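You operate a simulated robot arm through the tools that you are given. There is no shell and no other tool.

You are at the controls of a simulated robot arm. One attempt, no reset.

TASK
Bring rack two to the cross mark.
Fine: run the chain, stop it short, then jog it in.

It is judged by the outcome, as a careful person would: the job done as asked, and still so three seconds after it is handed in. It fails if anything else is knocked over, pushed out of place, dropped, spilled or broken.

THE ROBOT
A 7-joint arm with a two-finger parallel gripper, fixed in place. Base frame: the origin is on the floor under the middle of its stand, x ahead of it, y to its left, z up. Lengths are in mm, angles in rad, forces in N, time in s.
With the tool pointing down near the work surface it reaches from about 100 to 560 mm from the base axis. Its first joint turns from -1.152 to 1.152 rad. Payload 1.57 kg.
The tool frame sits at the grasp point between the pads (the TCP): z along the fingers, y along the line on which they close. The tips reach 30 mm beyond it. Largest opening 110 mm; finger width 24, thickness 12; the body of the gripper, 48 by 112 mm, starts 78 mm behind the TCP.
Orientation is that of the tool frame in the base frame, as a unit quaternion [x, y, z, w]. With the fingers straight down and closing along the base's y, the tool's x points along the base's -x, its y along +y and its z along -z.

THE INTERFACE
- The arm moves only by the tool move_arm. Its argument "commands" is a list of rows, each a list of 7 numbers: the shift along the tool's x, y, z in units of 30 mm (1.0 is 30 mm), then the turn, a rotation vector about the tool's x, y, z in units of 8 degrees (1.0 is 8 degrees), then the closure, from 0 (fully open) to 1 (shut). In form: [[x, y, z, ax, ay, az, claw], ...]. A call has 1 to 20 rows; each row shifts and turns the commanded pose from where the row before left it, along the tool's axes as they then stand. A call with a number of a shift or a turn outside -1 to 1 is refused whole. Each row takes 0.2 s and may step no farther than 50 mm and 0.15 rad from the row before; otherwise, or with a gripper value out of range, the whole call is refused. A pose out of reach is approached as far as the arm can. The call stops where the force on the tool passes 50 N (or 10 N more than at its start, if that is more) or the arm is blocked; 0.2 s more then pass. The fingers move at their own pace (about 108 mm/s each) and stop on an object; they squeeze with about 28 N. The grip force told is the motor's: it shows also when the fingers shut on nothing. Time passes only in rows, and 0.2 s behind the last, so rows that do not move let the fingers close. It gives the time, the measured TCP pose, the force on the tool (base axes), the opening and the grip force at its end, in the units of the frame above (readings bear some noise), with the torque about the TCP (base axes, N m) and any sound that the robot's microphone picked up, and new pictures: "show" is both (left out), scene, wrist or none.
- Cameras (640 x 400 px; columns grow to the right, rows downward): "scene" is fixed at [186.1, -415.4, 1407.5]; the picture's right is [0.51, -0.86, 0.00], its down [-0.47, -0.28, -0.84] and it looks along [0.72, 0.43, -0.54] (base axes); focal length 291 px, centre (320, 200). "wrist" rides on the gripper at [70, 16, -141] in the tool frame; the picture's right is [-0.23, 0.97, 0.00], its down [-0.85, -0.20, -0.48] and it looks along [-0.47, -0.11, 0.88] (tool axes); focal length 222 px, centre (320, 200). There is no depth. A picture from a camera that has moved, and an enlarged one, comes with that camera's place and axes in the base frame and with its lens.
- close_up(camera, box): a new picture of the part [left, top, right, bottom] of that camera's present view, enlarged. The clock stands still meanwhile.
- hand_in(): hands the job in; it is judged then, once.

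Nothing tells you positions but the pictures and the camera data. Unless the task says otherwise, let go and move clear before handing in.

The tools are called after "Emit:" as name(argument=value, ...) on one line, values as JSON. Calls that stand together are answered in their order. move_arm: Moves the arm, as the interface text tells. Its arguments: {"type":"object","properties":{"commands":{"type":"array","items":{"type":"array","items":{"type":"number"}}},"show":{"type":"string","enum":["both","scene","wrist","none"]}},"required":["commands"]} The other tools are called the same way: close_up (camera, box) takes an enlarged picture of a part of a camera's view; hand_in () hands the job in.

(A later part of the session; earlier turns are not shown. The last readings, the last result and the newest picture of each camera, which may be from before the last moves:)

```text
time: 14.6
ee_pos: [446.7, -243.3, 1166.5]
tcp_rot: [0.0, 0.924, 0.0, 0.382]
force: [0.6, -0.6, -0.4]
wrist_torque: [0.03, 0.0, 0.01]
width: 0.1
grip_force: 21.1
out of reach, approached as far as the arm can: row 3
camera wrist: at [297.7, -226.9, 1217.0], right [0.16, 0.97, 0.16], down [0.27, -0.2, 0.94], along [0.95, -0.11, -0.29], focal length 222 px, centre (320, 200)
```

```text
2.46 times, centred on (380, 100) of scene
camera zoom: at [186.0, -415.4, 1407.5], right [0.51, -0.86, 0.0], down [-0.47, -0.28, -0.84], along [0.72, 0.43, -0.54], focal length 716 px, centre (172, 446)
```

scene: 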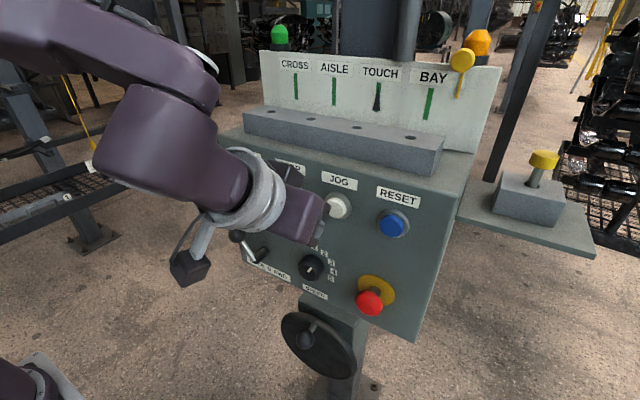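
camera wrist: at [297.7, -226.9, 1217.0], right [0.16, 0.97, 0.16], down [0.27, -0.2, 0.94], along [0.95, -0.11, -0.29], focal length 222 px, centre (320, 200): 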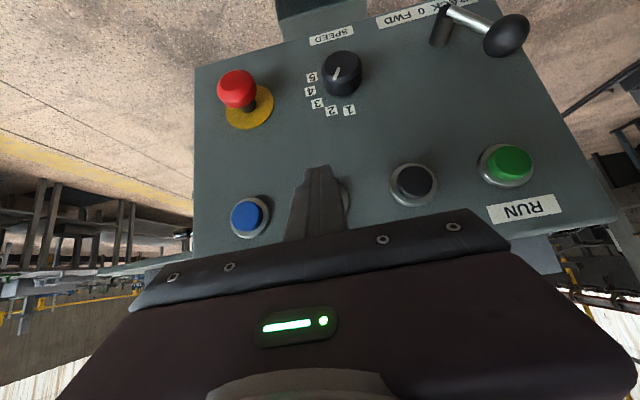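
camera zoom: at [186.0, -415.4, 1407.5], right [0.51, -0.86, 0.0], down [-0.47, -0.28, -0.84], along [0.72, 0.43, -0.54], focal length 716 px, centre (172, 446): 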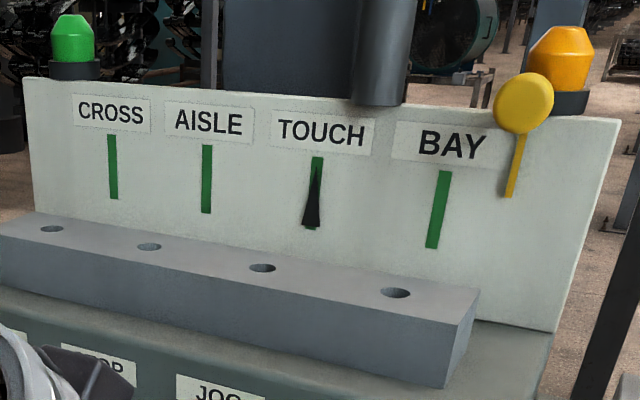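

The lever holds at BACK and the pointer hasn't moved. The closed fingertips face JOG, so I'll creep forward to just before contact.

Emit:
move_arm(commands=[[-0.707, -0.05, 0.707, 0, 0, 0, 1], [-0.12, 0, 0.12, 0, 0, 0, 1]])

Emit:
close_up(camera="scene", box=[260, 150, 420, 260])

Emit:
close_up(camera="wrist", box=[230, 120, 450, 240])

```text
time: 15.2
ee_pos: [481.3, -245.3, 1168.5]
tcp_rot: [0.001, 0.924, 0.0, 0.383]
force: [-0.7, 0.8, 0.6]
wrist_torque: [0.01, 0.02, -0.03]
width: 0.0
grip_force: 21.3
camera wrist: at [333.7, -228.7, 1217.5], right [0.16, 0.97, 0.16], down [0.27, -0.2, 0.94], along [0.95, -0.11, -0.29], focal length 222 px, centre (320, 200)
```

scene: 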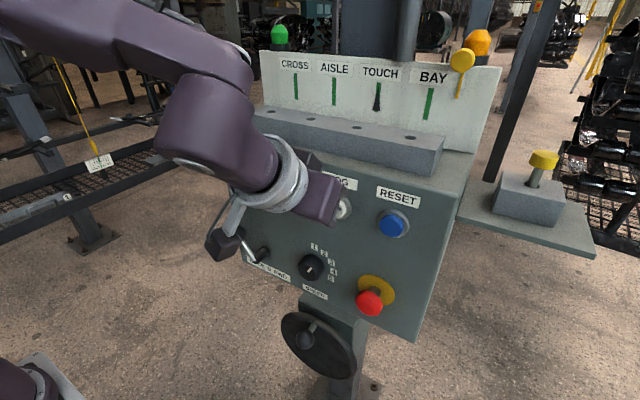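
wrist: 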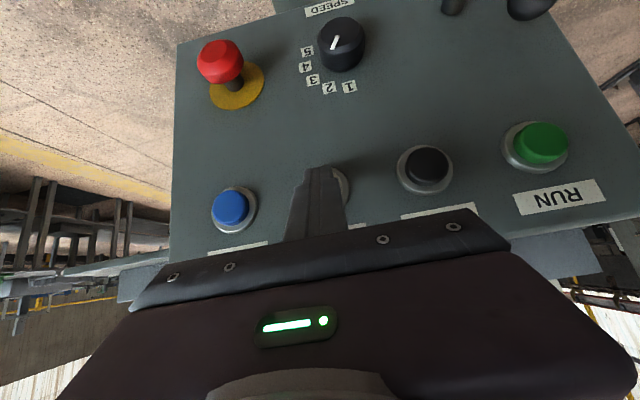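

```text
3.64 times, centred on (340, 205) of scene
camera zoom: at [186.1, -415.4, 1407.5], right [0.51, -0.86, 0.0], down [-0.47, -0.28, -0.84], along [0.72, 0.43, -0.54], focal length 1058 px, centre (247, 182)
```

zoom: 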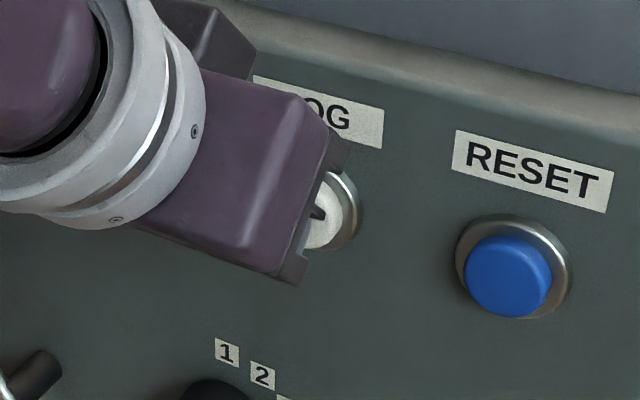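

```text
2.91 times, centred on (340, 180) of wrist
camera zoom: at [333.7, -228.7, 1217.5], right [0.16, 0.97, 0.16], down [0.27, -0.2, 0.94], along [0.95, -0.11, -0.29], focal length 646 px, centre (262, 258)
```

zoom: 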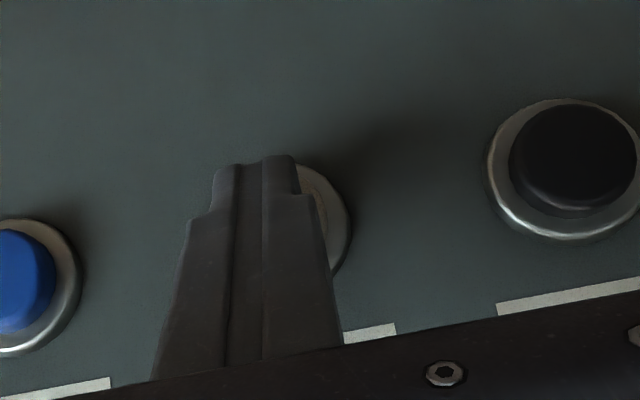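

The fingertips line up with JOG to within a few mm. Now a short, gentle press in small steps, watching the force and the pointer.

Emit:
move_arm(commands=[[-0.12, 0, 0.12, 0, 0, 0, 1]], show="none")

Emit:
close_up(camera="scene", box=[270, 55, 430, 135])

```text
time: 15.6
ee_pos: [487.6, -245.6, 1166.3]
tcp_rot: [0.0, 0.924, -0.001, 0.382]
force: [-1.7, -1.0, 0.2]
wrist_torque: [-0.01, -0.01, 0.01]
width: 0.0
grip_force: 21.3
```

```text
4.00 times, centred on (350, 95) of scene
camera zoom: at [186.0, -415.4, 1407.5], right [0.51, -0.86, 0.0], down [-0.47, -0.28, -0.84], along [0.72, 0.43, -0.54], focal length 1163 px, centre (200, 620)
```

zoom: 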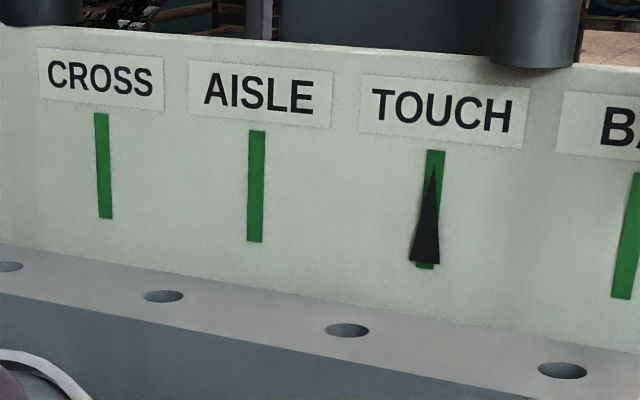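

There's light contact now (-1.7 N in x) and the pointer hasn't moved. I'll press a few mm further.

Emit:
move_arm(commands=[[-0.07, 0, 0.07, 0, 0, 0, 1]], show="none")

Emit:
close_up(camera="scene", box=[270, 55, 430, 135])

```text
time: 16.0
ee_pos: [488.6, -244.4, 1165.2]
tcp_rot: [0.0, 0.924, 0.0, 0.383]
force: [-2.7, 0.1, -0.6]
wrist_torque: [-0.03, 0.07, 0.02]
width: 0.2
grip_force: 21.3
heard: click
```

```text
4.00 times, centred on (350, 95) of scene
camera zoom: at [186.0, -415.4, 1407.5], right [0.51, -0.86, 0.0], down [-0.47, -0.28, -0.84], along [0.72, 0.43, -0.54], focal length 1163 px, centre (200, 620)
```

zoom: 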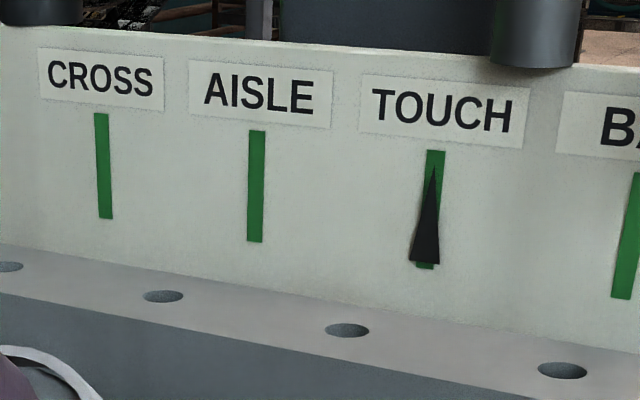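

A click: JOG has made contact. I'll hold it for a moment and see whether anything moves.

Emit:
move_arm(commands=[[-0.03, 0, 0.03, 0, 0, 0, 1]])

Emit:
close_up(camera="scene", box=[270, 55, 430, 135])

```text
time: 16.4
ee_pos: [492.9, -245.1, 1166.6]
tcp_rot: [0.0, 0.924, 0.001, 0.383]
force: [-2.7, 0.3, -0.9]
wrist_torque: [0.03, 0.02, 0.0]
width: 0.0
grip_force: 21.6
camera wrist: at [343.1, -228.7, 1217.3], right [0.16, 0.97, 0.16], down [0.27, -0.2, 0.94], along [0.95, -0.11, -0.29], focal length 222 px, centre (320, 200)
```

scene: 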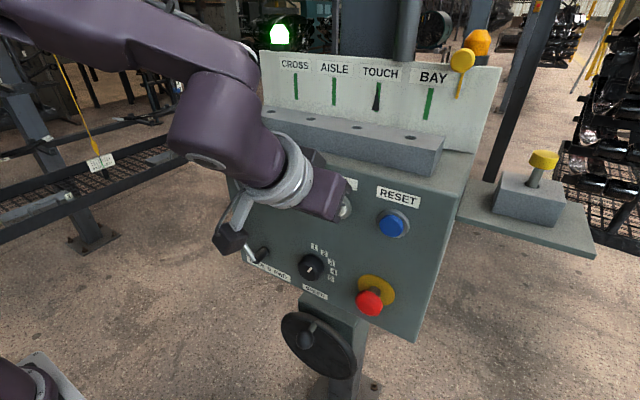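
wrist: 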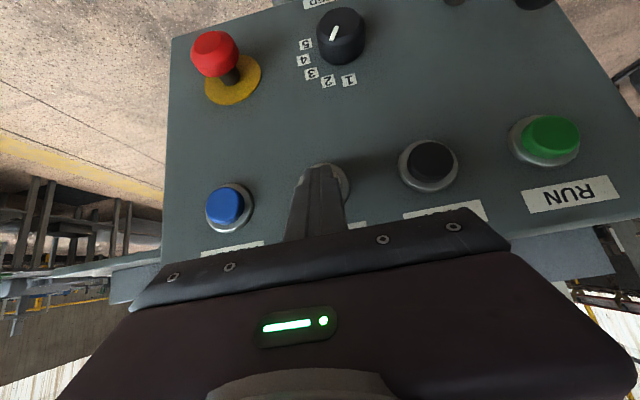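

```text
4.00 times, centred on (350, 95) of scene
camera zoom: at [186.0, -415.4, 1407.5], right [0.51, -0.86, 0.0], down [-0.47, -0.28, -0.84], along [0.72, 0.43, -0.54], focal length 1163 px, centre (200, 620)
```

zoom: 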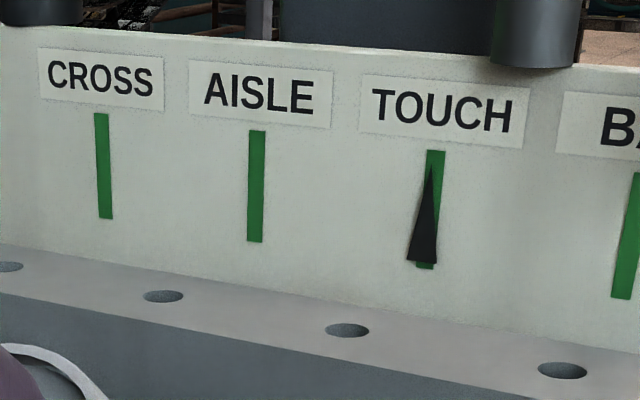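

The green lamp is lit and the pointer crept left towards CROSS, so BACK is the right direction. I'll release JOG and check how much the chain coasts.

Emit:
move_arm(commands=[[0.4, 0, -0.4, 0, 0, 0, 1], [0.3, 0, -0.3, 0, 0, 0, 1]])

Emit:
close_up(camera="scene", box=[270, 55, 430, 135])

Emit:
close_up(camera="scene", box=[60, 120, 160, 190])

```text
time: 17.0
ee_pos: [463.6, -244.7, 1166.0]
tcp_rot: [0.0, 0.924, 0.0, 0.383]
force: [-0.3, 1.5, 0.6]
wrist_torque: [0.01, 0.06, -0.03]
width: 0.3
grip_force: 21.5
camera wrist: at [314.9, -229.2, 1217.2], right [0.16, 0.97, 0.16], down [0.27, -0.2, 0.94], along [0.95, -0.11, -0.29], focal length 222 px, centre (320, 200)
```

scene: 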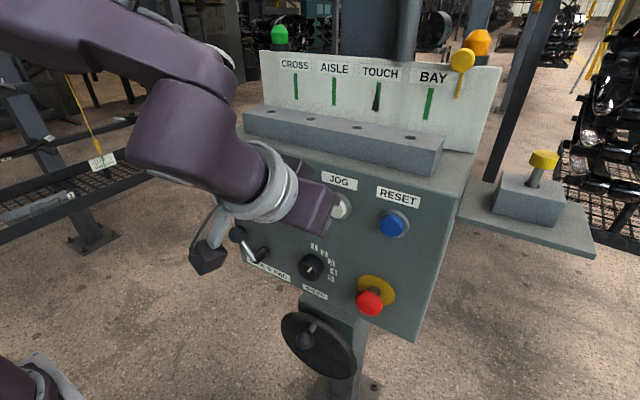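
wrist: 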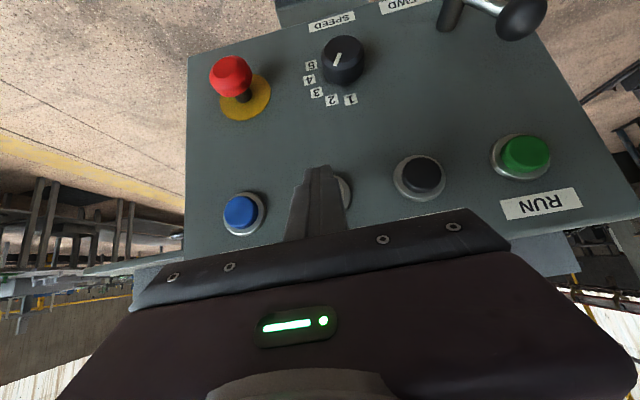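

```text
4.00 times, centred on (350, 95) of scene
camera zoom: at [186.1, -415.4, 1407.5], right [0.51, -0.86, 0.0], down [-0.47, -0.28, -0.84], along [0.72, 0.43, -0.54], focal length 1163 px, centre (200, 620)
```

zoom: 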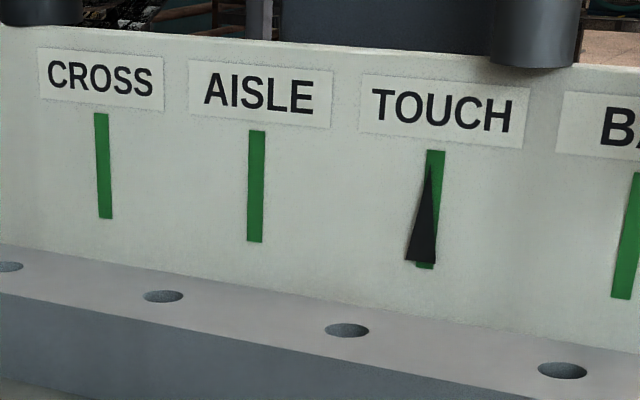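

```text
5.71 times, centred on (110, 155) of scene
camera zoom: at [186.1, -415.4, 1407.5], right [0.51, -0.86, 0.0], down [-0.47, -0.28, -0.84], along [0.72, 0.43, -0.54], focal length 1662 px, centre (1520, 457)
```

zoom: 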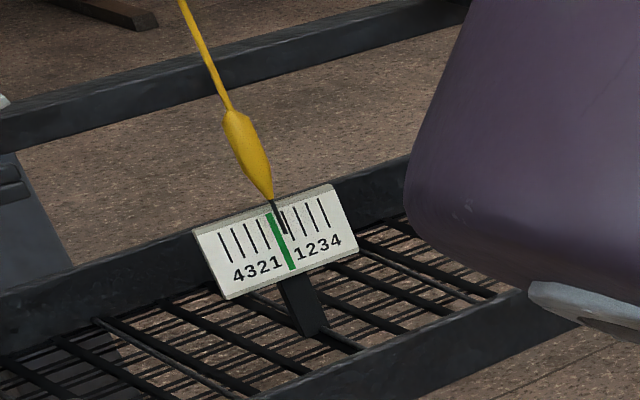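

The rack with the "2" plate moved along with the pointer, and the lamp went out on release with almost no coasting. I'll now slide across to RUN at y≈-72, staying clear of the button faces.

Emit:
move_arm(commands=[[0, 1, 0, 0, 0, 0, 1], [0, 1, 0, 0, 0, 0, 1], [0, 1, 0, 0, 0, 0, 1], [0, 1, 0, 0, 0, 0, 1], [0, 1, 0, 0, 0, 0, 1], [0, 0.75, 0, 0, 0, 0, 1], [-0.4, 0, 0.4, 0, 0, 0, 1]])

Emit:
close_up(camera="wrist", box=[230, 120, 450, 240])

Emit:
close_up(camera="scene", box=[190, 130, 350, 240])

```text
time: 18.6
ee_pos: [481.8, -71.8, 1167.5]
tcp_rot: [0.0, 0.923, -0.001, 0.384]
force: [0.0, -0.2, 0.8]
wrist_torque: [0.0, 0.02, 0.0]
width: 0.0
grip_force: 21.3
camera wrist: at [332.8, -55.7, 1218.5], right [0.16, 0.97, 0.16], down [0.27, -0.2, 0.94], along [0.95, -0.11, -0.29], focal length 222 px, centre (320, 200)
```

scene: 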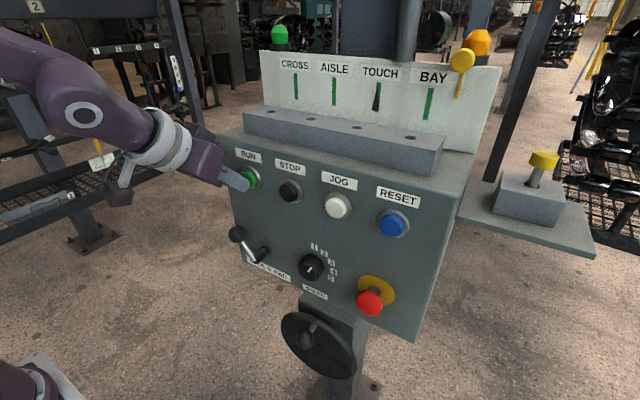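
wrist: 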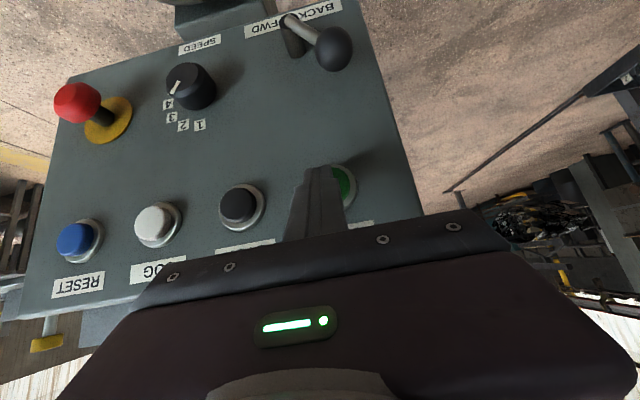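

```text
2.91 times, centred on (340, 180) of wrist
camera zoom: at [332.8, -55.7, 1218.5], right [0.16, 0.97, 0.16], down [0.27, -0.2, 0.94], along [0.95, -0.11, -0.29], focal length 646 px, centre (262, 258)
```

zoom: 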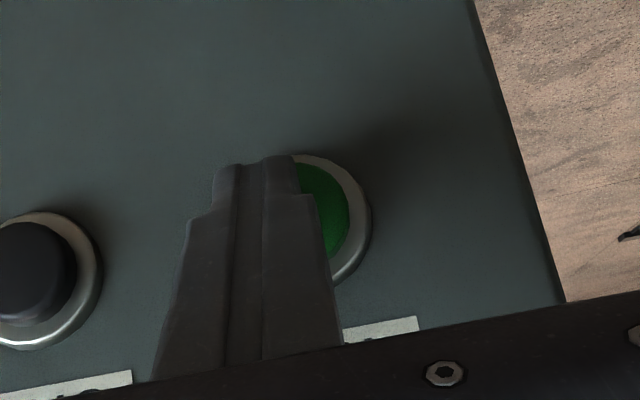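

```text
3.64 times, centred on (270, 185) of scene
camera zoom: at [186.0, -415.4, 1407.5], right [0.51, -0.86, 0.0], down [-0.47, -0.28, -0.84], along [0.72, 0.43, -0.54], focal length 1058 px, centre (502, 254)
```

zoom: 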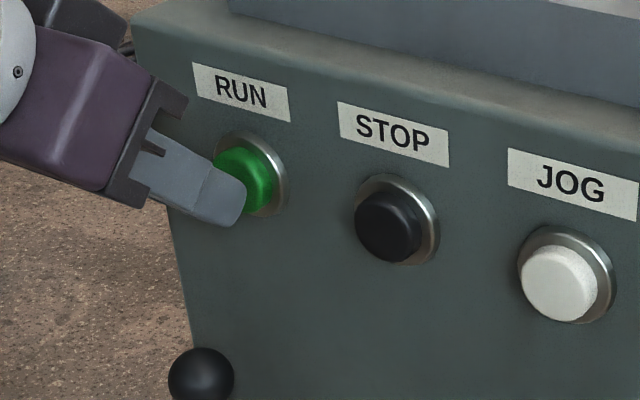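

The fingertip is on the RUN face but about 4 mm off centre. I'll shift over slightly, press until it clicks, and watch the pointer.

Emit:
move_arm(commands=[[-0.22, 0.15, 0.22, 0, 0, 0, 1]])

Emit:
close_up(camera="scene", box=[270, 55, 430, 135])

```text
time: 19.0
ee_pos: [490.0, -67.6, 1167.1]
tcp_rot: [0.001, 0.924, 0.001, 0.383]
force: [-3.0, -0.2, -1.2]
wrist_torque: [-0.02, 0.04, -0.02]
width: 0.0
grip_force: 21.6
camera wrist: at [341.4, -50.9, 1217.4], right [0.16, 0.97, 0.16], down [0.27, -0.2, 0.94], along [0.95, -0.11, -0.29], focal length 222 px, centre (320, 200)
```

scene: 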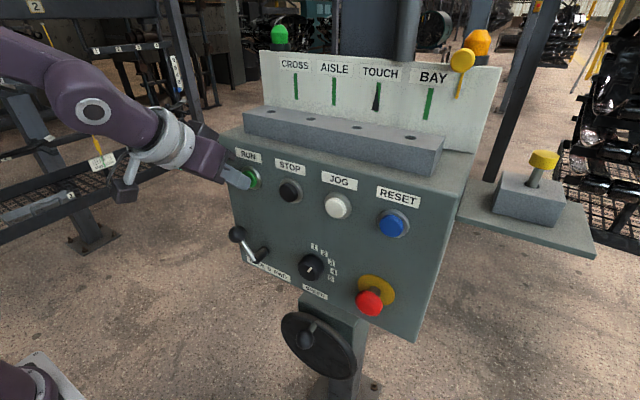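
wrist: 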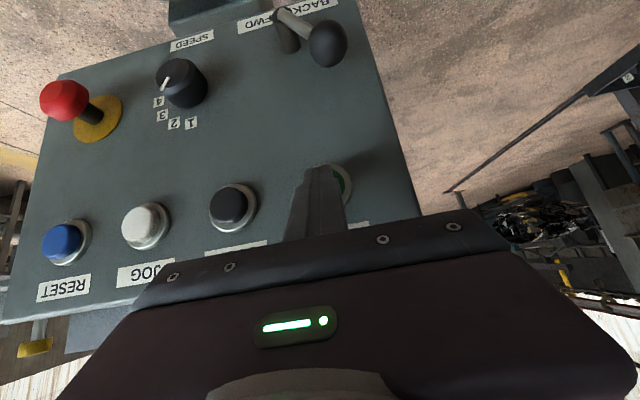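

```text
4.00 times, centred on (350, 95) of scene
camera zoom: at [186.0, -415.4, 1407.5], right [0.51, -0.86, 0.0], down [-0.47, -0.28, -0.84], along [0.72, 0.43, -0.54], focal length 1163 px, centre (200, 620)
```

zoom: 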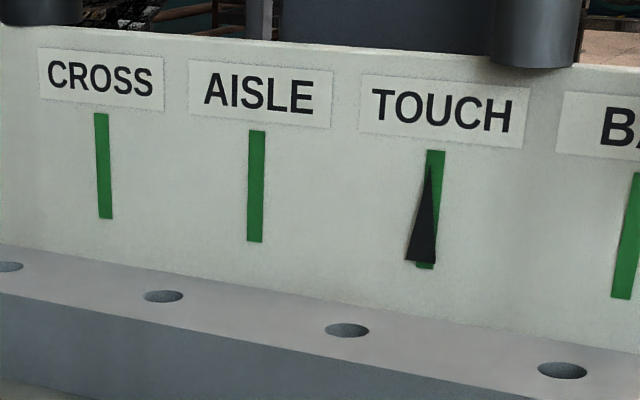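

RUN is touched at -3 N but hasn't clicked. I'll press a little deeper.

Emit:
move_arm(commands=[[-0.08, 0, 0.08, 0, 0, 0, 1]], show="scene")

Emit:
close_up(camera="scene", box=[270, 55, 430, 135])

```text
time: 19.4
ee_pos: [494.4, -66.3, 1166.4]
tcp_rot: [-0.001, 0.924, 0.0, 0.383]
force: [-7.0, 1.8, 2.0]
wrist_torque: [-0.02, 0.03, 0.03]
width: 0.1
grip_force: 21.6
heard: click
```

scene: 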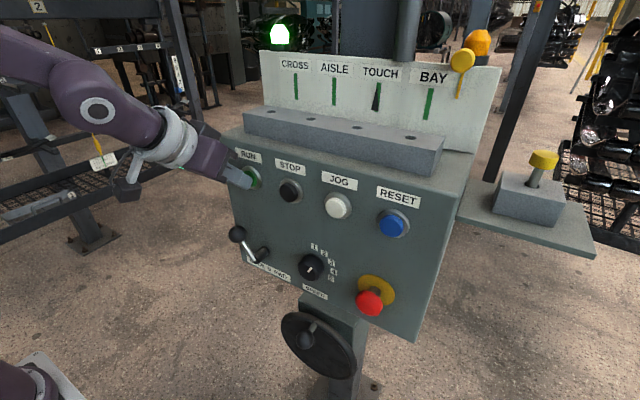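

```text
4.00 times, centred on (350, 95) of scene
camera zoom: at [185.8, -415.3, 1407.6], right [0.51, -0.86, 0.0], down [-0.47, -0.28, -0.84], along [0.72, 0.43, -0.54], focal length 1163 px, centre (200, 620)
```

zoom: 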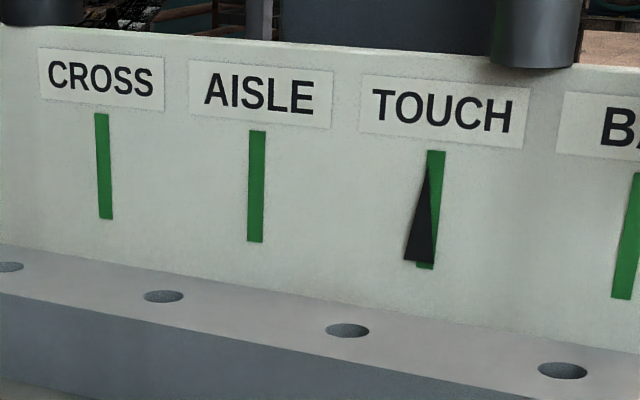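

RUN clicked and the lamp is lit. I'll back off and slide to just in front of STOP at y≈-158, ready to press, while keeping track of the pointer.

Emit:
move_arm(commands=[[0.32, 0, -0.32, 0, 0, 0, 1], [0, -1, 0, 0, 0, 0, 1], [0, -1, 0, 0, 0, 0, 1], [0, -1, 0, 0, 0, 0, 1]])

Emit:
close_up(camera="scene", box=[270, 55, 430, 135])

Emit:
close_up(camera="wrist", box=[230, 120, 450, 240])

```text
time: 20.4
ee_pos: [481.8, -158.3, 1166.4]
tcp_rot: [0.002, 0.924, 0.0, 0.383]
force: [-0.3, 1.2, -0.5]
wrist_torque: [-0.02, 0.03, -0.01]
width: 0.0
grip_force: 21.6
camera wrist: at [331.7, -141.7, 1216.3], right [0.16, 0.97, 0.16], down [0.27, -0.2, 0.94], along [0.95, -0.11, -0.29], focal length 222 px, centre (320, 200)
```

scene: 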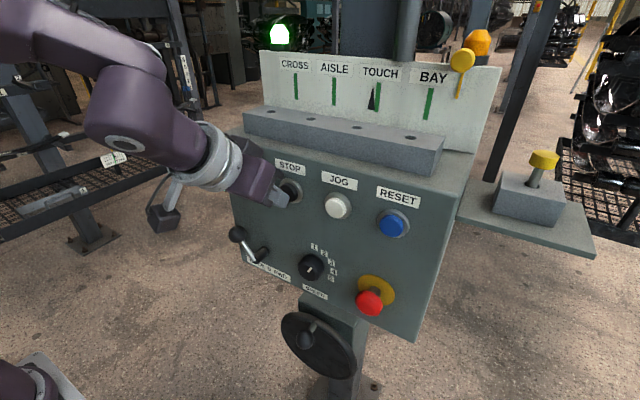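
wrist: 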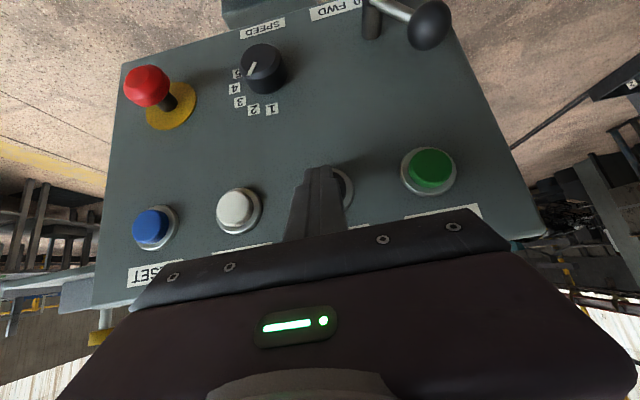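

```text
4.00 times, centred on (350, 95) of scene
camera zoom: at [186.1, -415.4, 1407.5], right [0.51, -0.86, 0.0], down [-0.47, -0.28, -0.84], along [0.72, 0.43, -0.54], focal length 1163 px, centre (200, 620)
```

zoom: 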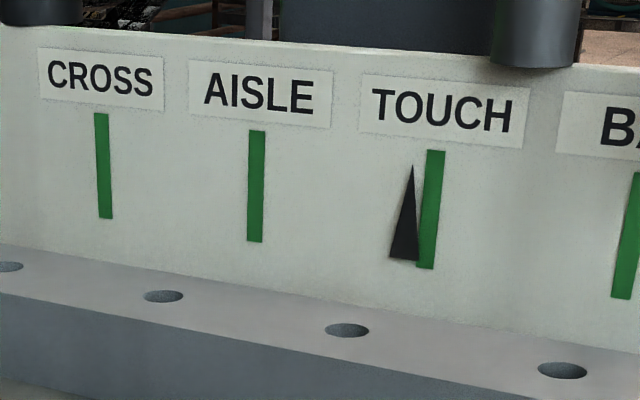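

```text
2.91 times, centred on (340, 180) of wrist
camera zoom: at [331.7, -141.7, 1216.3], right [0.16, 0.97, 0.16], down [0.27, -0.2, 0.94], along [0.95, -0.11, -0.29], focal length 646 px, centre (262, 258)
```

zoom: 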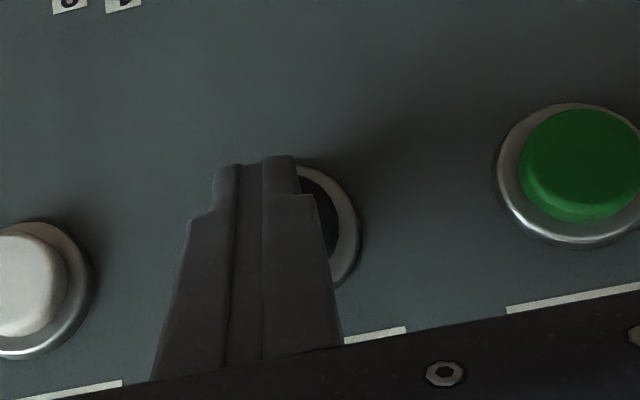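

The pointer is moving left at about 17 px/s in the enlarged view and has roughly 310 px to go, so about 17 s remain. The finger is waiting in front of STOP; I'll correct y by 3 mm and let it run for a bit.

Emit:
move_arm(commands=[[0, 0.1, 0, 0, 0, 0, 1], [0, 0, 0, 0, 0, 0, 1], [0, 0, 0, 0, 0, 0, 1], [0, 0, 0, 0, 0, 0, 1], [0, 0, 0, 0, 0, 0, 1], [0, 0, 0, 0, 0, 0, 1], [0, 0, 0, 0, 0, 0, 1], [0, 0, 0, 0, 0, 0, 1], [0, 0, 0, 0, 0, 0, 1], [0, 0, 0, 0, 0, 0, 1], [0, 0, 0, 0, 0, 0, 1], [0, 0, 0, 0, 0, 0, 1], [0, 0, 0, 0, 0, 0, 1], [0, 0, 0, 0, 0, 0, 1]], show="scene")

Emit:
close_up(camera="scene", box=[270, 55, 430, 135])

```text
time: 23.4
ee_pos: [481.3, -154.7, 1166.5]
tcp_rot: [0.0, 0.924, 0.001, 0.383]
force: [0.6, 0.0, -0.6]
wrist_torque: [-0.01, -0.01, 0.01]
width: 0.1
grip_force: 21.5
```

scene: 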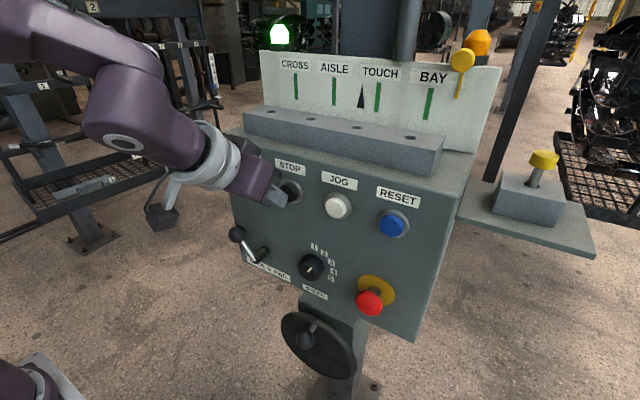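

```text
4.00 times, centred on (350, 95) of scene
camera zoom: at [186.1, -415.4, 1407.5], right [0.51, -0.86, 0.0], down [-0.47, -0.28, -0.84], along [0.72, 0.43, -0.54], focal length 1163 px, centre (200, 620)
```

zoom: 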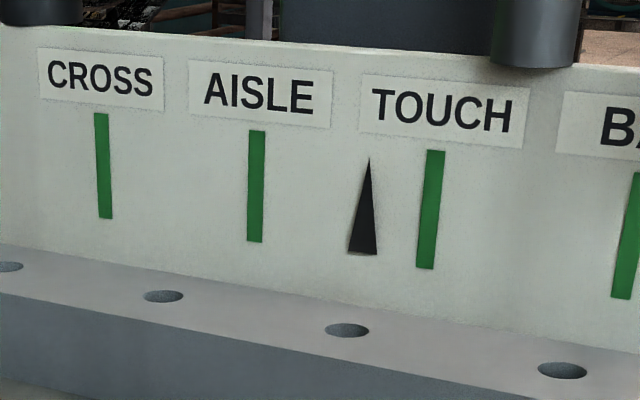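

The pointer is moving steadily at about 14 px/s, so CROSS is about 21 s away. I'll keep hovering at STOP and check at intervals.

Emit:
move_arm(commands=[[0, 0, 0, 0, 0, 0, 1], [0, 0, 0, 0, 0, 0, 1], [0, 0, 0, 0, 0, 0, 1], [0, 0, 0, 0, 0, 0, 1], [0, 0, 0, 0, 0, 0, 1], [0, 0, 0, 0, 0, 0, 1], [0, 0, 0, 0, 0, 0, 1], [0, 0, 0, 0, 0, 0, 1], [0, 0, 0, 0, 0, 0, 1], [0, 0, 0, 0, 0, 0, 1], [0, 0, 0, 0, 0, 0, 1], [0, 0, 0, 0, 0, 0, 1], [0, 0, 0, 0, 0, 0, 1], [0, 0, 0, 0, 0, 0, 1], [0, 0, 0, 0, 0, 0, 1], [0, 0, 0, 0, 0, 0, 1], [0, 0, 0, 0, 0, 0, 1], [0, 0, 0, 0, 0, 0, 1], [0, 0, 0, 0, 0, 0, 1], [0, 0, 0, 0, 0, 0, 1]], show="scene")

Emit:
close_up(camera="scene", box=[270, 55, 430, 135])

```text
time: 27.6
ee_pos: [480.9, -154.1, 1165.1]
tcp_rot: [0.0, 0.924, 0.0, 0.383]
force: [0.2, -1.2, -0.6]
wrist_torque: [0.0, 0.0, 0.01]
width: 0.0
grip_force: 21.3
```

scene: 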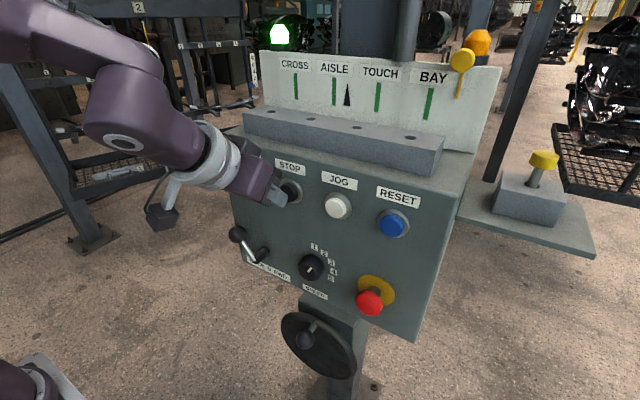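

```text
4.00 times, centred on (350, 95) of scene
camera zoom: at [186.1, -415.4, 1407.5], right [0.51, -0.86, 0.0], down [-0.47, -0.28, -0.84], along [0.72, 0.43, -0.54], focal length 1163 px, centre (200, 620)
```

zoom: 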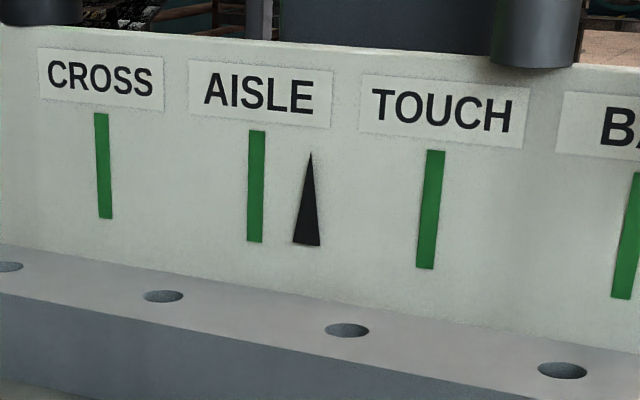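

The pointer is nearly at AISLE at the same steady rate, and rack 2 is still travelling freely. I'll continue.

Emit:
move_arm(commands=[[0, 0, 0, 0, 0, 0, 1], [0, 0, 0, 0, 0, 0, 1], [0, 0, 0, 0, 0, 0, 1], [0, 0, 0, 0, 0, 0, 1], [0, 0, 0, 0, 0, 0, 1], [0, 0, 0, 0, 0, 0, 1], [0, 0, 0, 0, 0, 0, 1], [0, 0, 0, 0, 0, 0, 1], [0, 0, 0, 0, 0, 0, 1], [0, 0, 0, 0, 0, 0, 1], [0, 0, 0, 0, 0, 0, 1], [0, 0, 0, 0, 0, 0, 1], [0, 0, 0, 0, 0, 0, 1], [0, 0, 0, 0, 0, 0, 1], [0, 0, 0, 0, 0, 0, 1], [0, 0, 0, 0, 0, 0, 1], [0, 0, 0, 0, 0, 0, 1], [0, 0, 0, 0, 0, 0, 1], [0, 0, 0, 0, 0, 0, 1], [0, 0, 0, 0, 0, 0, 1]], show="scene")

Emit:
close_up(camera="scene", box=[270, 55, 430, 135])

```text
time: 31.8
ee_pos: [480.9, -154.4, 1166.5]
tcp_rot: [0.001, 0.924, 0.0, 0.382]
force: [0.5, 0.2, -0.8]
wrist_torque: [0.0, -0.01, 0.0]
width: 0.0
grip_force: 21.1
```

scene: 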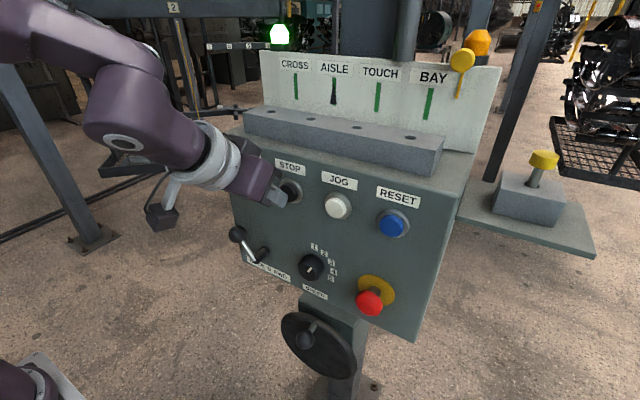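

```text
4.00 times, centred on (350, 95) of scene
camera zoom: at [186.1, -415.4, 1407.5], right [0.51, -0.86, 0.0], down [-0.47, -0.28, -0.84], along [0.72, 0.43, -0.54], focal length 1163 px, centre (200, 620)
```

zoom: 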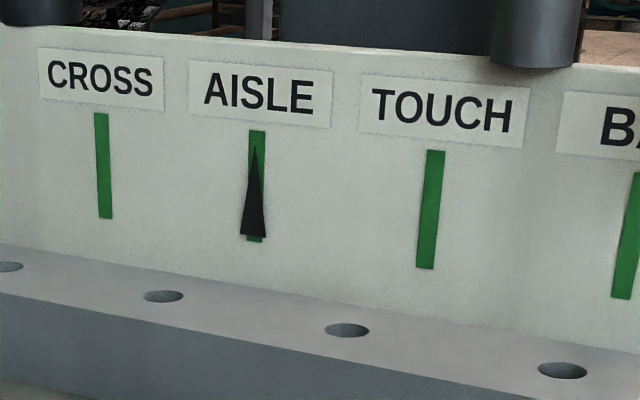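

The pointer is right at AISLE at t=31.8. Fitting the mark spacing gives 0.079 stations/s, so CROSS falls at about t≈44.2; I plan to press STOP around t≈42.4.

Emit:
move_arm(commands=[[0, 0, 0, 0, 0, 0, 1], [0, 0, 0, 0, 0, 0, 1], [0, 0, 0, 0, 0, 0, 1], [0, 0, 0, 0, 0, 0, 1], [0, 0, 0, 0, 0, 0, 1], [0, 0, 0, 0, 0, 0, 1], [0, 0, 0, 0, 0, 0, 1], [0, 0, 0, 0, 0, 0, 1], [0, 0, 0, 0, 0, 0, 1], [0, 0, 0, 0, 0, 0, 1], [0, 0, 0, 0, 0, 0, 1], [0, 0, 0, 0, 0, 0, 1], [0, 0, 0, 0, 0, 0, 1], [0, 0, 0, 0, 0, 0, 1], [0, 0, 0, 0, 0, 0, 1], [0, 0, 0, 0, 0, 0, 1], [0, 0, 0, 0, 0, 0, 1], [0, 0, 0, 0, 0, 0, 1], [0, 0, 0, 0, 0, 0, 1], [0, 0, 0, 0, 0, 0, 1]], show="scene")

Emit:
close_up(camera="scene", box=[270, 55, 430, 135])

```text
time: 36.0
ee_pos: [481.2, -155.7, 1166.3]
tcp_rot: [0.0, 0.924, 0.0, 0.382]
force: [0.0, 0.2, 0.2]
wrist_torque: [-0.02, -0.01, 0.01]
width: 0.0
grip_force: 21.1
```

scene: 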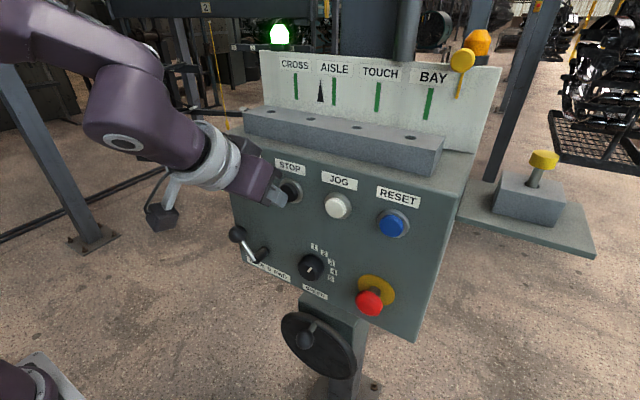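

```text
4.00 times, centred on (350, 95) of scene
camera zoom: at [186.1, -415.4, 1407.5], right [0.51, -0.86, 0.0], down [-0.47, -0.28, -0.84], along [0.72, 0.43, -0.54], focal length 1163 px, centre (200, 620)
```

zoom: 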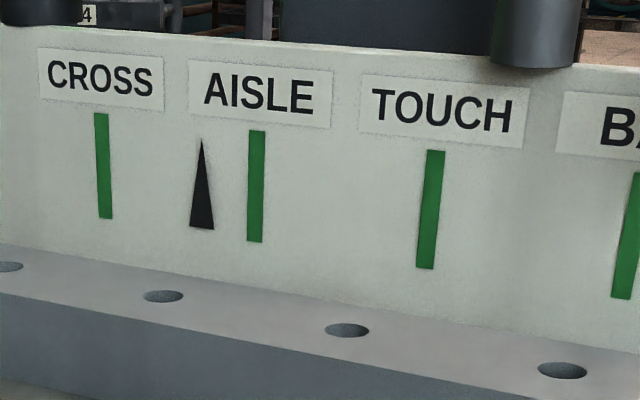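

It's two thirds of a station away. I'll wait another 4 s, then start fine timing.

Emit:
move_arm(commands=[[0, 0, 0, 0, 0, 0, 1], [0, 0, 0, 0, 0, 0, 1], [0, 0, 0, 0, 0, 0, 1], [0, 0, 0, 0, 0, 0, 1], [0, 0, 0, 0, 0, 0, 1], [0, 0, 0, 0, 0, 0, 1], [0, 0, 0, 0, 0, 0, 1], [0, 0, 0, 0, 0, 0, 1], [0, 0, 0, 0, 0, 0, 1], [0, 0, 0, 0, 0, 0, 1], [0, 0, 0, 0, 0, 0, 1], [0, 0, 0, 0, 0, 0, 1], [0, 0, 0, 0, 0, 0, 1], [0, 0, 0, 0, 0, 0, 1], [0, 0, 0, 0, 0, 0, 1], [0, 0, 0, 0, 0, 0, 1], [0, 0, 0, 0, 0, 0, 1], [0, 0, 0, 0, 0, 0, 1], [0, 0, 0, 0, 0, 0, 1]], show="scene")

Emit:
close_up(camera="scene", box=[270, 55, 430, 135])

```text
time: 40.0
ee_pos: [481.1, -154.9, 1166.5]
tcp_rot: [0.0, 0.924, 0.0, 0.383]
force: [-0.4, -0.5, -0.6]
wrist_torque: [0.02, 0.02, -0.01]
width: 0.0
grip_force: 21.4
```

scene: 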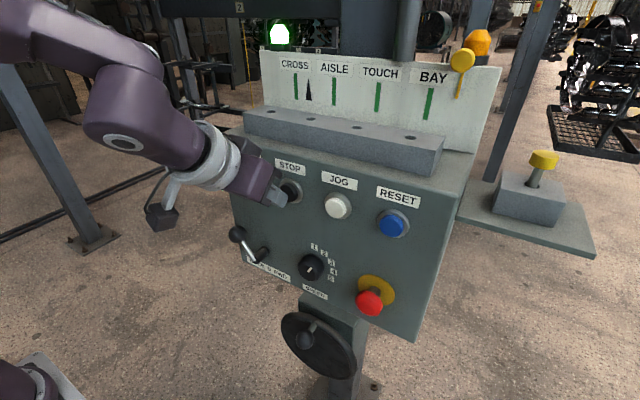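

```text
4.00 times, centred on (350, 95) of scene
camera zoom: at [186.1, -415.4, 1407.5], right [0.51, -0.86, 0.0], down [-0.47, -0.28, -0.84], along [0.72, 0.43, -0.54], focal length 1163 px, centre (200, 620)
```

zoom: 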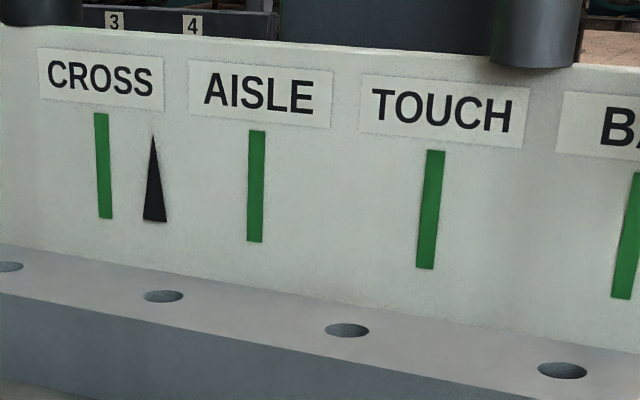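

It's 0.35 of a station short, with about 4.4 s left. I'll wait 1.4 s and then press STOP, leaving a margin for coasting.

Emit:
move_arm(commands=[[0, 0, 0, 0, 0, 0, 1], [0, 0, 0, 0, 0, 0, 1], [0, 0, 0, 0, 0, 0, 1], [0, 0, 0, 0, 0, 0, 1], [0, 0, 0, 0, 0, 0, 1], [0, 0, 0, 0, 0, 0, 1], [0, 0, 0, 0, 0, 0, 1], [-0.2, 0, 0.2, 0, 0, 0, 1], [-0.12, 0, 0.12, 0, 0, 0, 1]], show="scene")

Emit:
close_up(camera="scene", box=[270, 55, 430, 135])

```text
time: 42.0
ee_pos: [493.8, -154.6, 1166.8]
tcp_rot: [-0.001, 0.924, 0.0, 0.383]
force: [-5.6, 0.5, -0.5]
wrist_torque: [-0.06, 0.05, 0.0]
width: 0.0
grip_force: 21.5
heard: click
```

scene: 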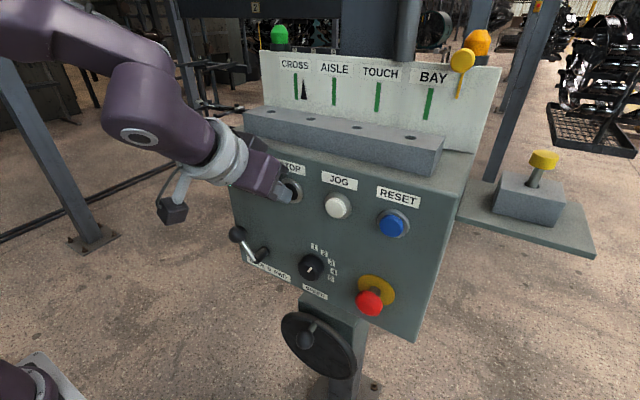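

```text
4.00 times, centred on (350, 95) of scene
camera zoom: at [185.8, -415.4, 1407.5], right [0.51, -0.86, 0.0], down [-0.47, -0.28, -0.84], along [0.72, 0.43, -0.54], focal length 1163 px, centre (200, 620)
```

zoom: 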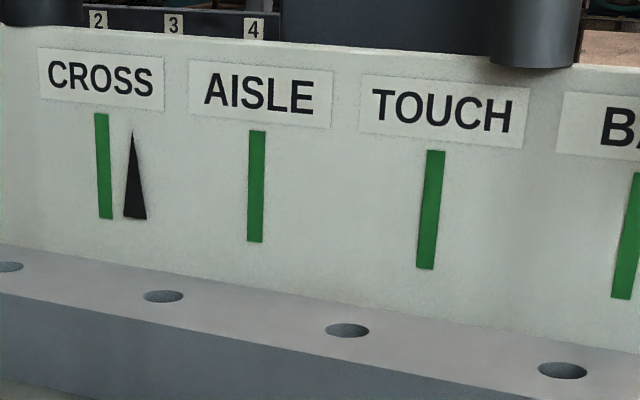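

STOP clicked, the lamp is off, and the pointer is about 0.2 station short of CROSS. I'll back off, move in front of JOG and check for any coasting.

Emit:
move_arm(commands=[[0.3, 0, -0.3, 0, 0, 0, 1], [0, -1, 0, 0, 0, 0, 1], [0, -1, 0, 0, 0, 0, 1], [0, -0.95, 0, 0, 0, 0, 1]])

Emit:
close_up(camera="scene", box=[270, 55, 350, 115])

Emit:
close_up(camera="wrist", box=[230, 120, 450, 240])

```text
time: 43.0
ee_pos: [481.5, -244.0, 1165.9]
tcp_rot: [0.001, 0.924, -0.001, 0.383]
force: [0.1, -0.6, -0.5]
wrist_torque: [0.01, -0.03, 0.05]
width: 0.0
grip_force: 21.2
camera wrist: at [332.8, -228.6, 1216.2], right [0.16, 0.97, 0.16], down [0.27, -0.2, 0.94], along [0.95, -0.11, -0.29], focal length 222 px, centre (320, 200)
```

scene: 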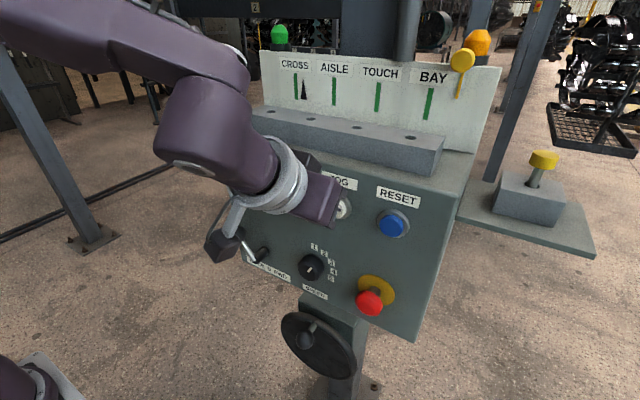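
wrist: 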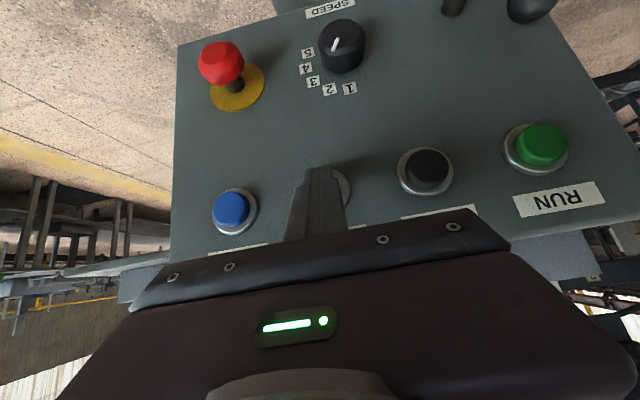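

```text
6.67 times, centred on (310, 85) of scene
camera zoom: at [186.1, -415.4, 1407.5], right [0.51, -0.86, 0.0], down [-0.47, -0.28, -0.84], along [0.72, 0.43, -0.54], focal length 1939 px, centre (387, 967)
```

zoom: 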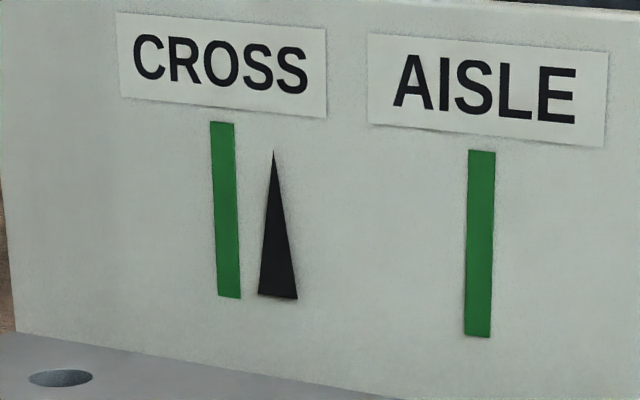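

```text
2.91 times, centred on (340, 180) of wrist
camera zoom: at [332.8, -228.6, 1216.2], right [0.16, 0.97, 0.16], down [0.27, -0.2, 0.94], along [0.95, -0.11, -0.29], focal length 646 px, centre (262, 258)
```

zoom: 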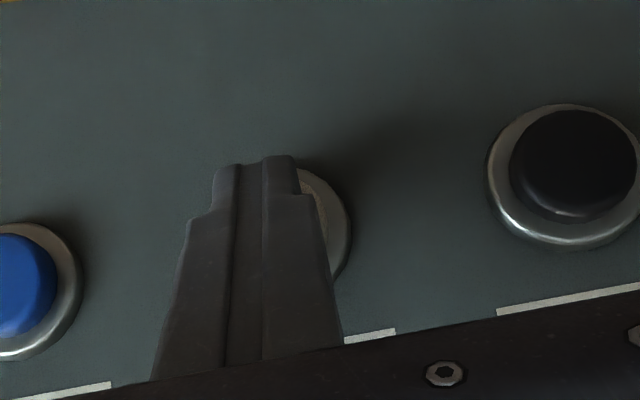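

No coasting: the pointer stands 51 px (about 0.2 station) short in the enlarged view. I'll press and hold JOG for roughly 0.6 s and measure its rate.

Emit:
move_arm(commands=[[-0.2, 0, 0.2, 0, 0, 0, 1], [-0.1, 0, 0.1, 0, 0, 0, 1], [0, 0, 0, 0, 0, 0, 1], [0, 0, 0, 0, 0, 0, 1]], show="scene")

Emit:
close_up(camera="scene", box=[270, 55, 350, 115])

```text
time: 44.0
ee_pos: [494.1, -243.9, 1166.9]
tcp_rot: [0.001, 0.924, 0.0, 0.382]
force: [-9.9, -0.6, -2.7]
wrist_torque: [0.03, 0.21, -0.04]
width: 0.0
grip_force: 21.5
heard: click
```

scene: 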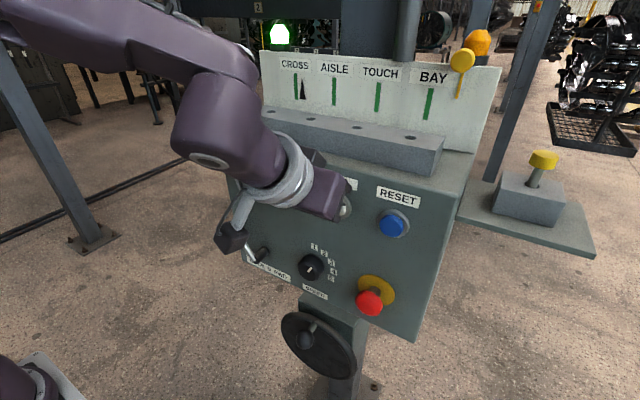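

```text
6.67 times, centred on (310, 85) of scene
camera zoom: at [185.8, -415.4, 1407.5], right [0.51, -0.86, 0.0], down [-0.47, -0.28, -0.84], along [0.72, 0.43, -0.54], focal length 1939 px, centre (387, 967)
```

zoom: 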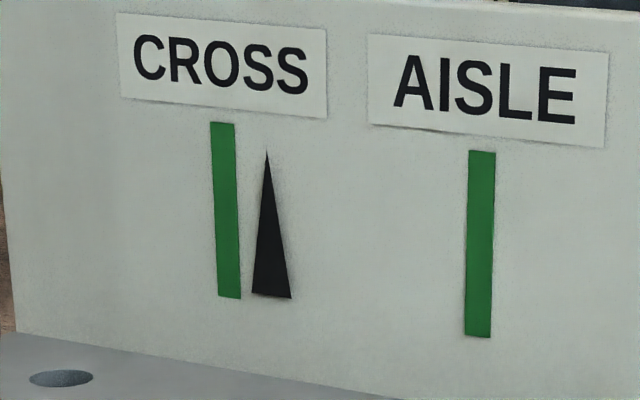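

It's jogging slowly and has moved 7 px. I'll keep holding for another second to get the steady rate.

Emit:
move_arm(commands=[[0, 0, 0, 0, 0, 0, 1], [0, 0, 0, 0, 0, 0, 1], [0, 0, 0, 0, 0, 0, 1], [0, 0, 0, 0, 0, 0, 1]], show="none")

Emit:
close_up(camera="scene", box=[270, 55, 350, 115])

```text
time: 45.0
ee_pos: [494.9, -244.0, 1166.2]
tcp_rot: [0.0, 0.924, 0.0, 0.383]
force: [-11.4, -0.6, -3.3]
wrist_torque: [-0.04, 0.2, -0.04]
width: 0.1
grip_force: 21.4
```

```text
6.67 times, centred on (310, 85) of scene
camera zoom: at [185.7, -415.4, 1407.5], right [0.51, -0.86, 0.0], down [-0.47, -0.28, -0.84], along [0.72, 0.43, -0.54], focal length 1939 px, centre (387, 967)
```

zoom: 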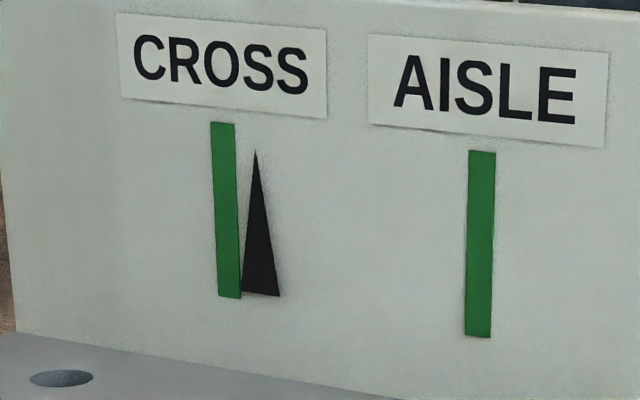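

Steady jog is 12 px/s with 32 px left, about 2.7 s. I'll hold for another 1.4 s and re-check.

Emit:
move_arm(commands=[[0, 0, 0, 0, 0, 0, 1], [0, 0, 0, 0, 0, 0, 1], [0, 0, 0, 0, 0, 0, 1], [0, 0, 0, 0, 0, 0, 1], [0, 0, 0, 0, 0, 0, 1], [0, 0, 0, 0, 0, 0, 1]], show="none")

Emit:
close_up(camera="scene", box=[270, 55, 350, 115])

```text
time: 46.4
ee_pos: [495.2, -243.8, 1165.7]
tcp_rot: [0.0, 0.924, -0.001, 0.382]
force: [-11.9, -0.7, -2.7]
wrist_torque: [-0.01, 0.21, -0.05]
width: 0.2
grip_force: 20.8
```

```text
6.67 times, centred on (310, 85) of scene
camera zoom: at [185.7, -415.4, 1407.5], right [0.51, -0.86, 0.0], down [-0.47, -0.28, -0.84], along [0.72, 0.43, -0.54], focal length 1939 px, centre (387, 967)
```

zoom: 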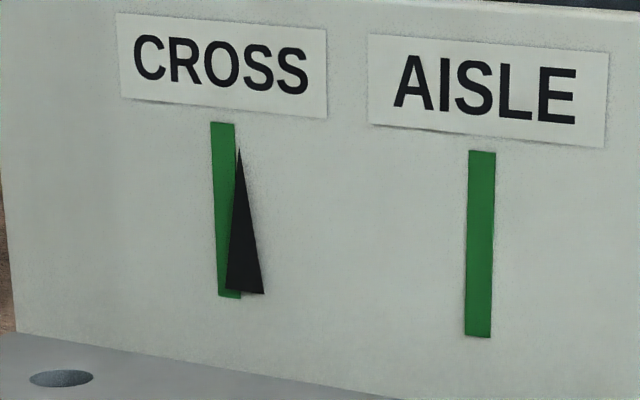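

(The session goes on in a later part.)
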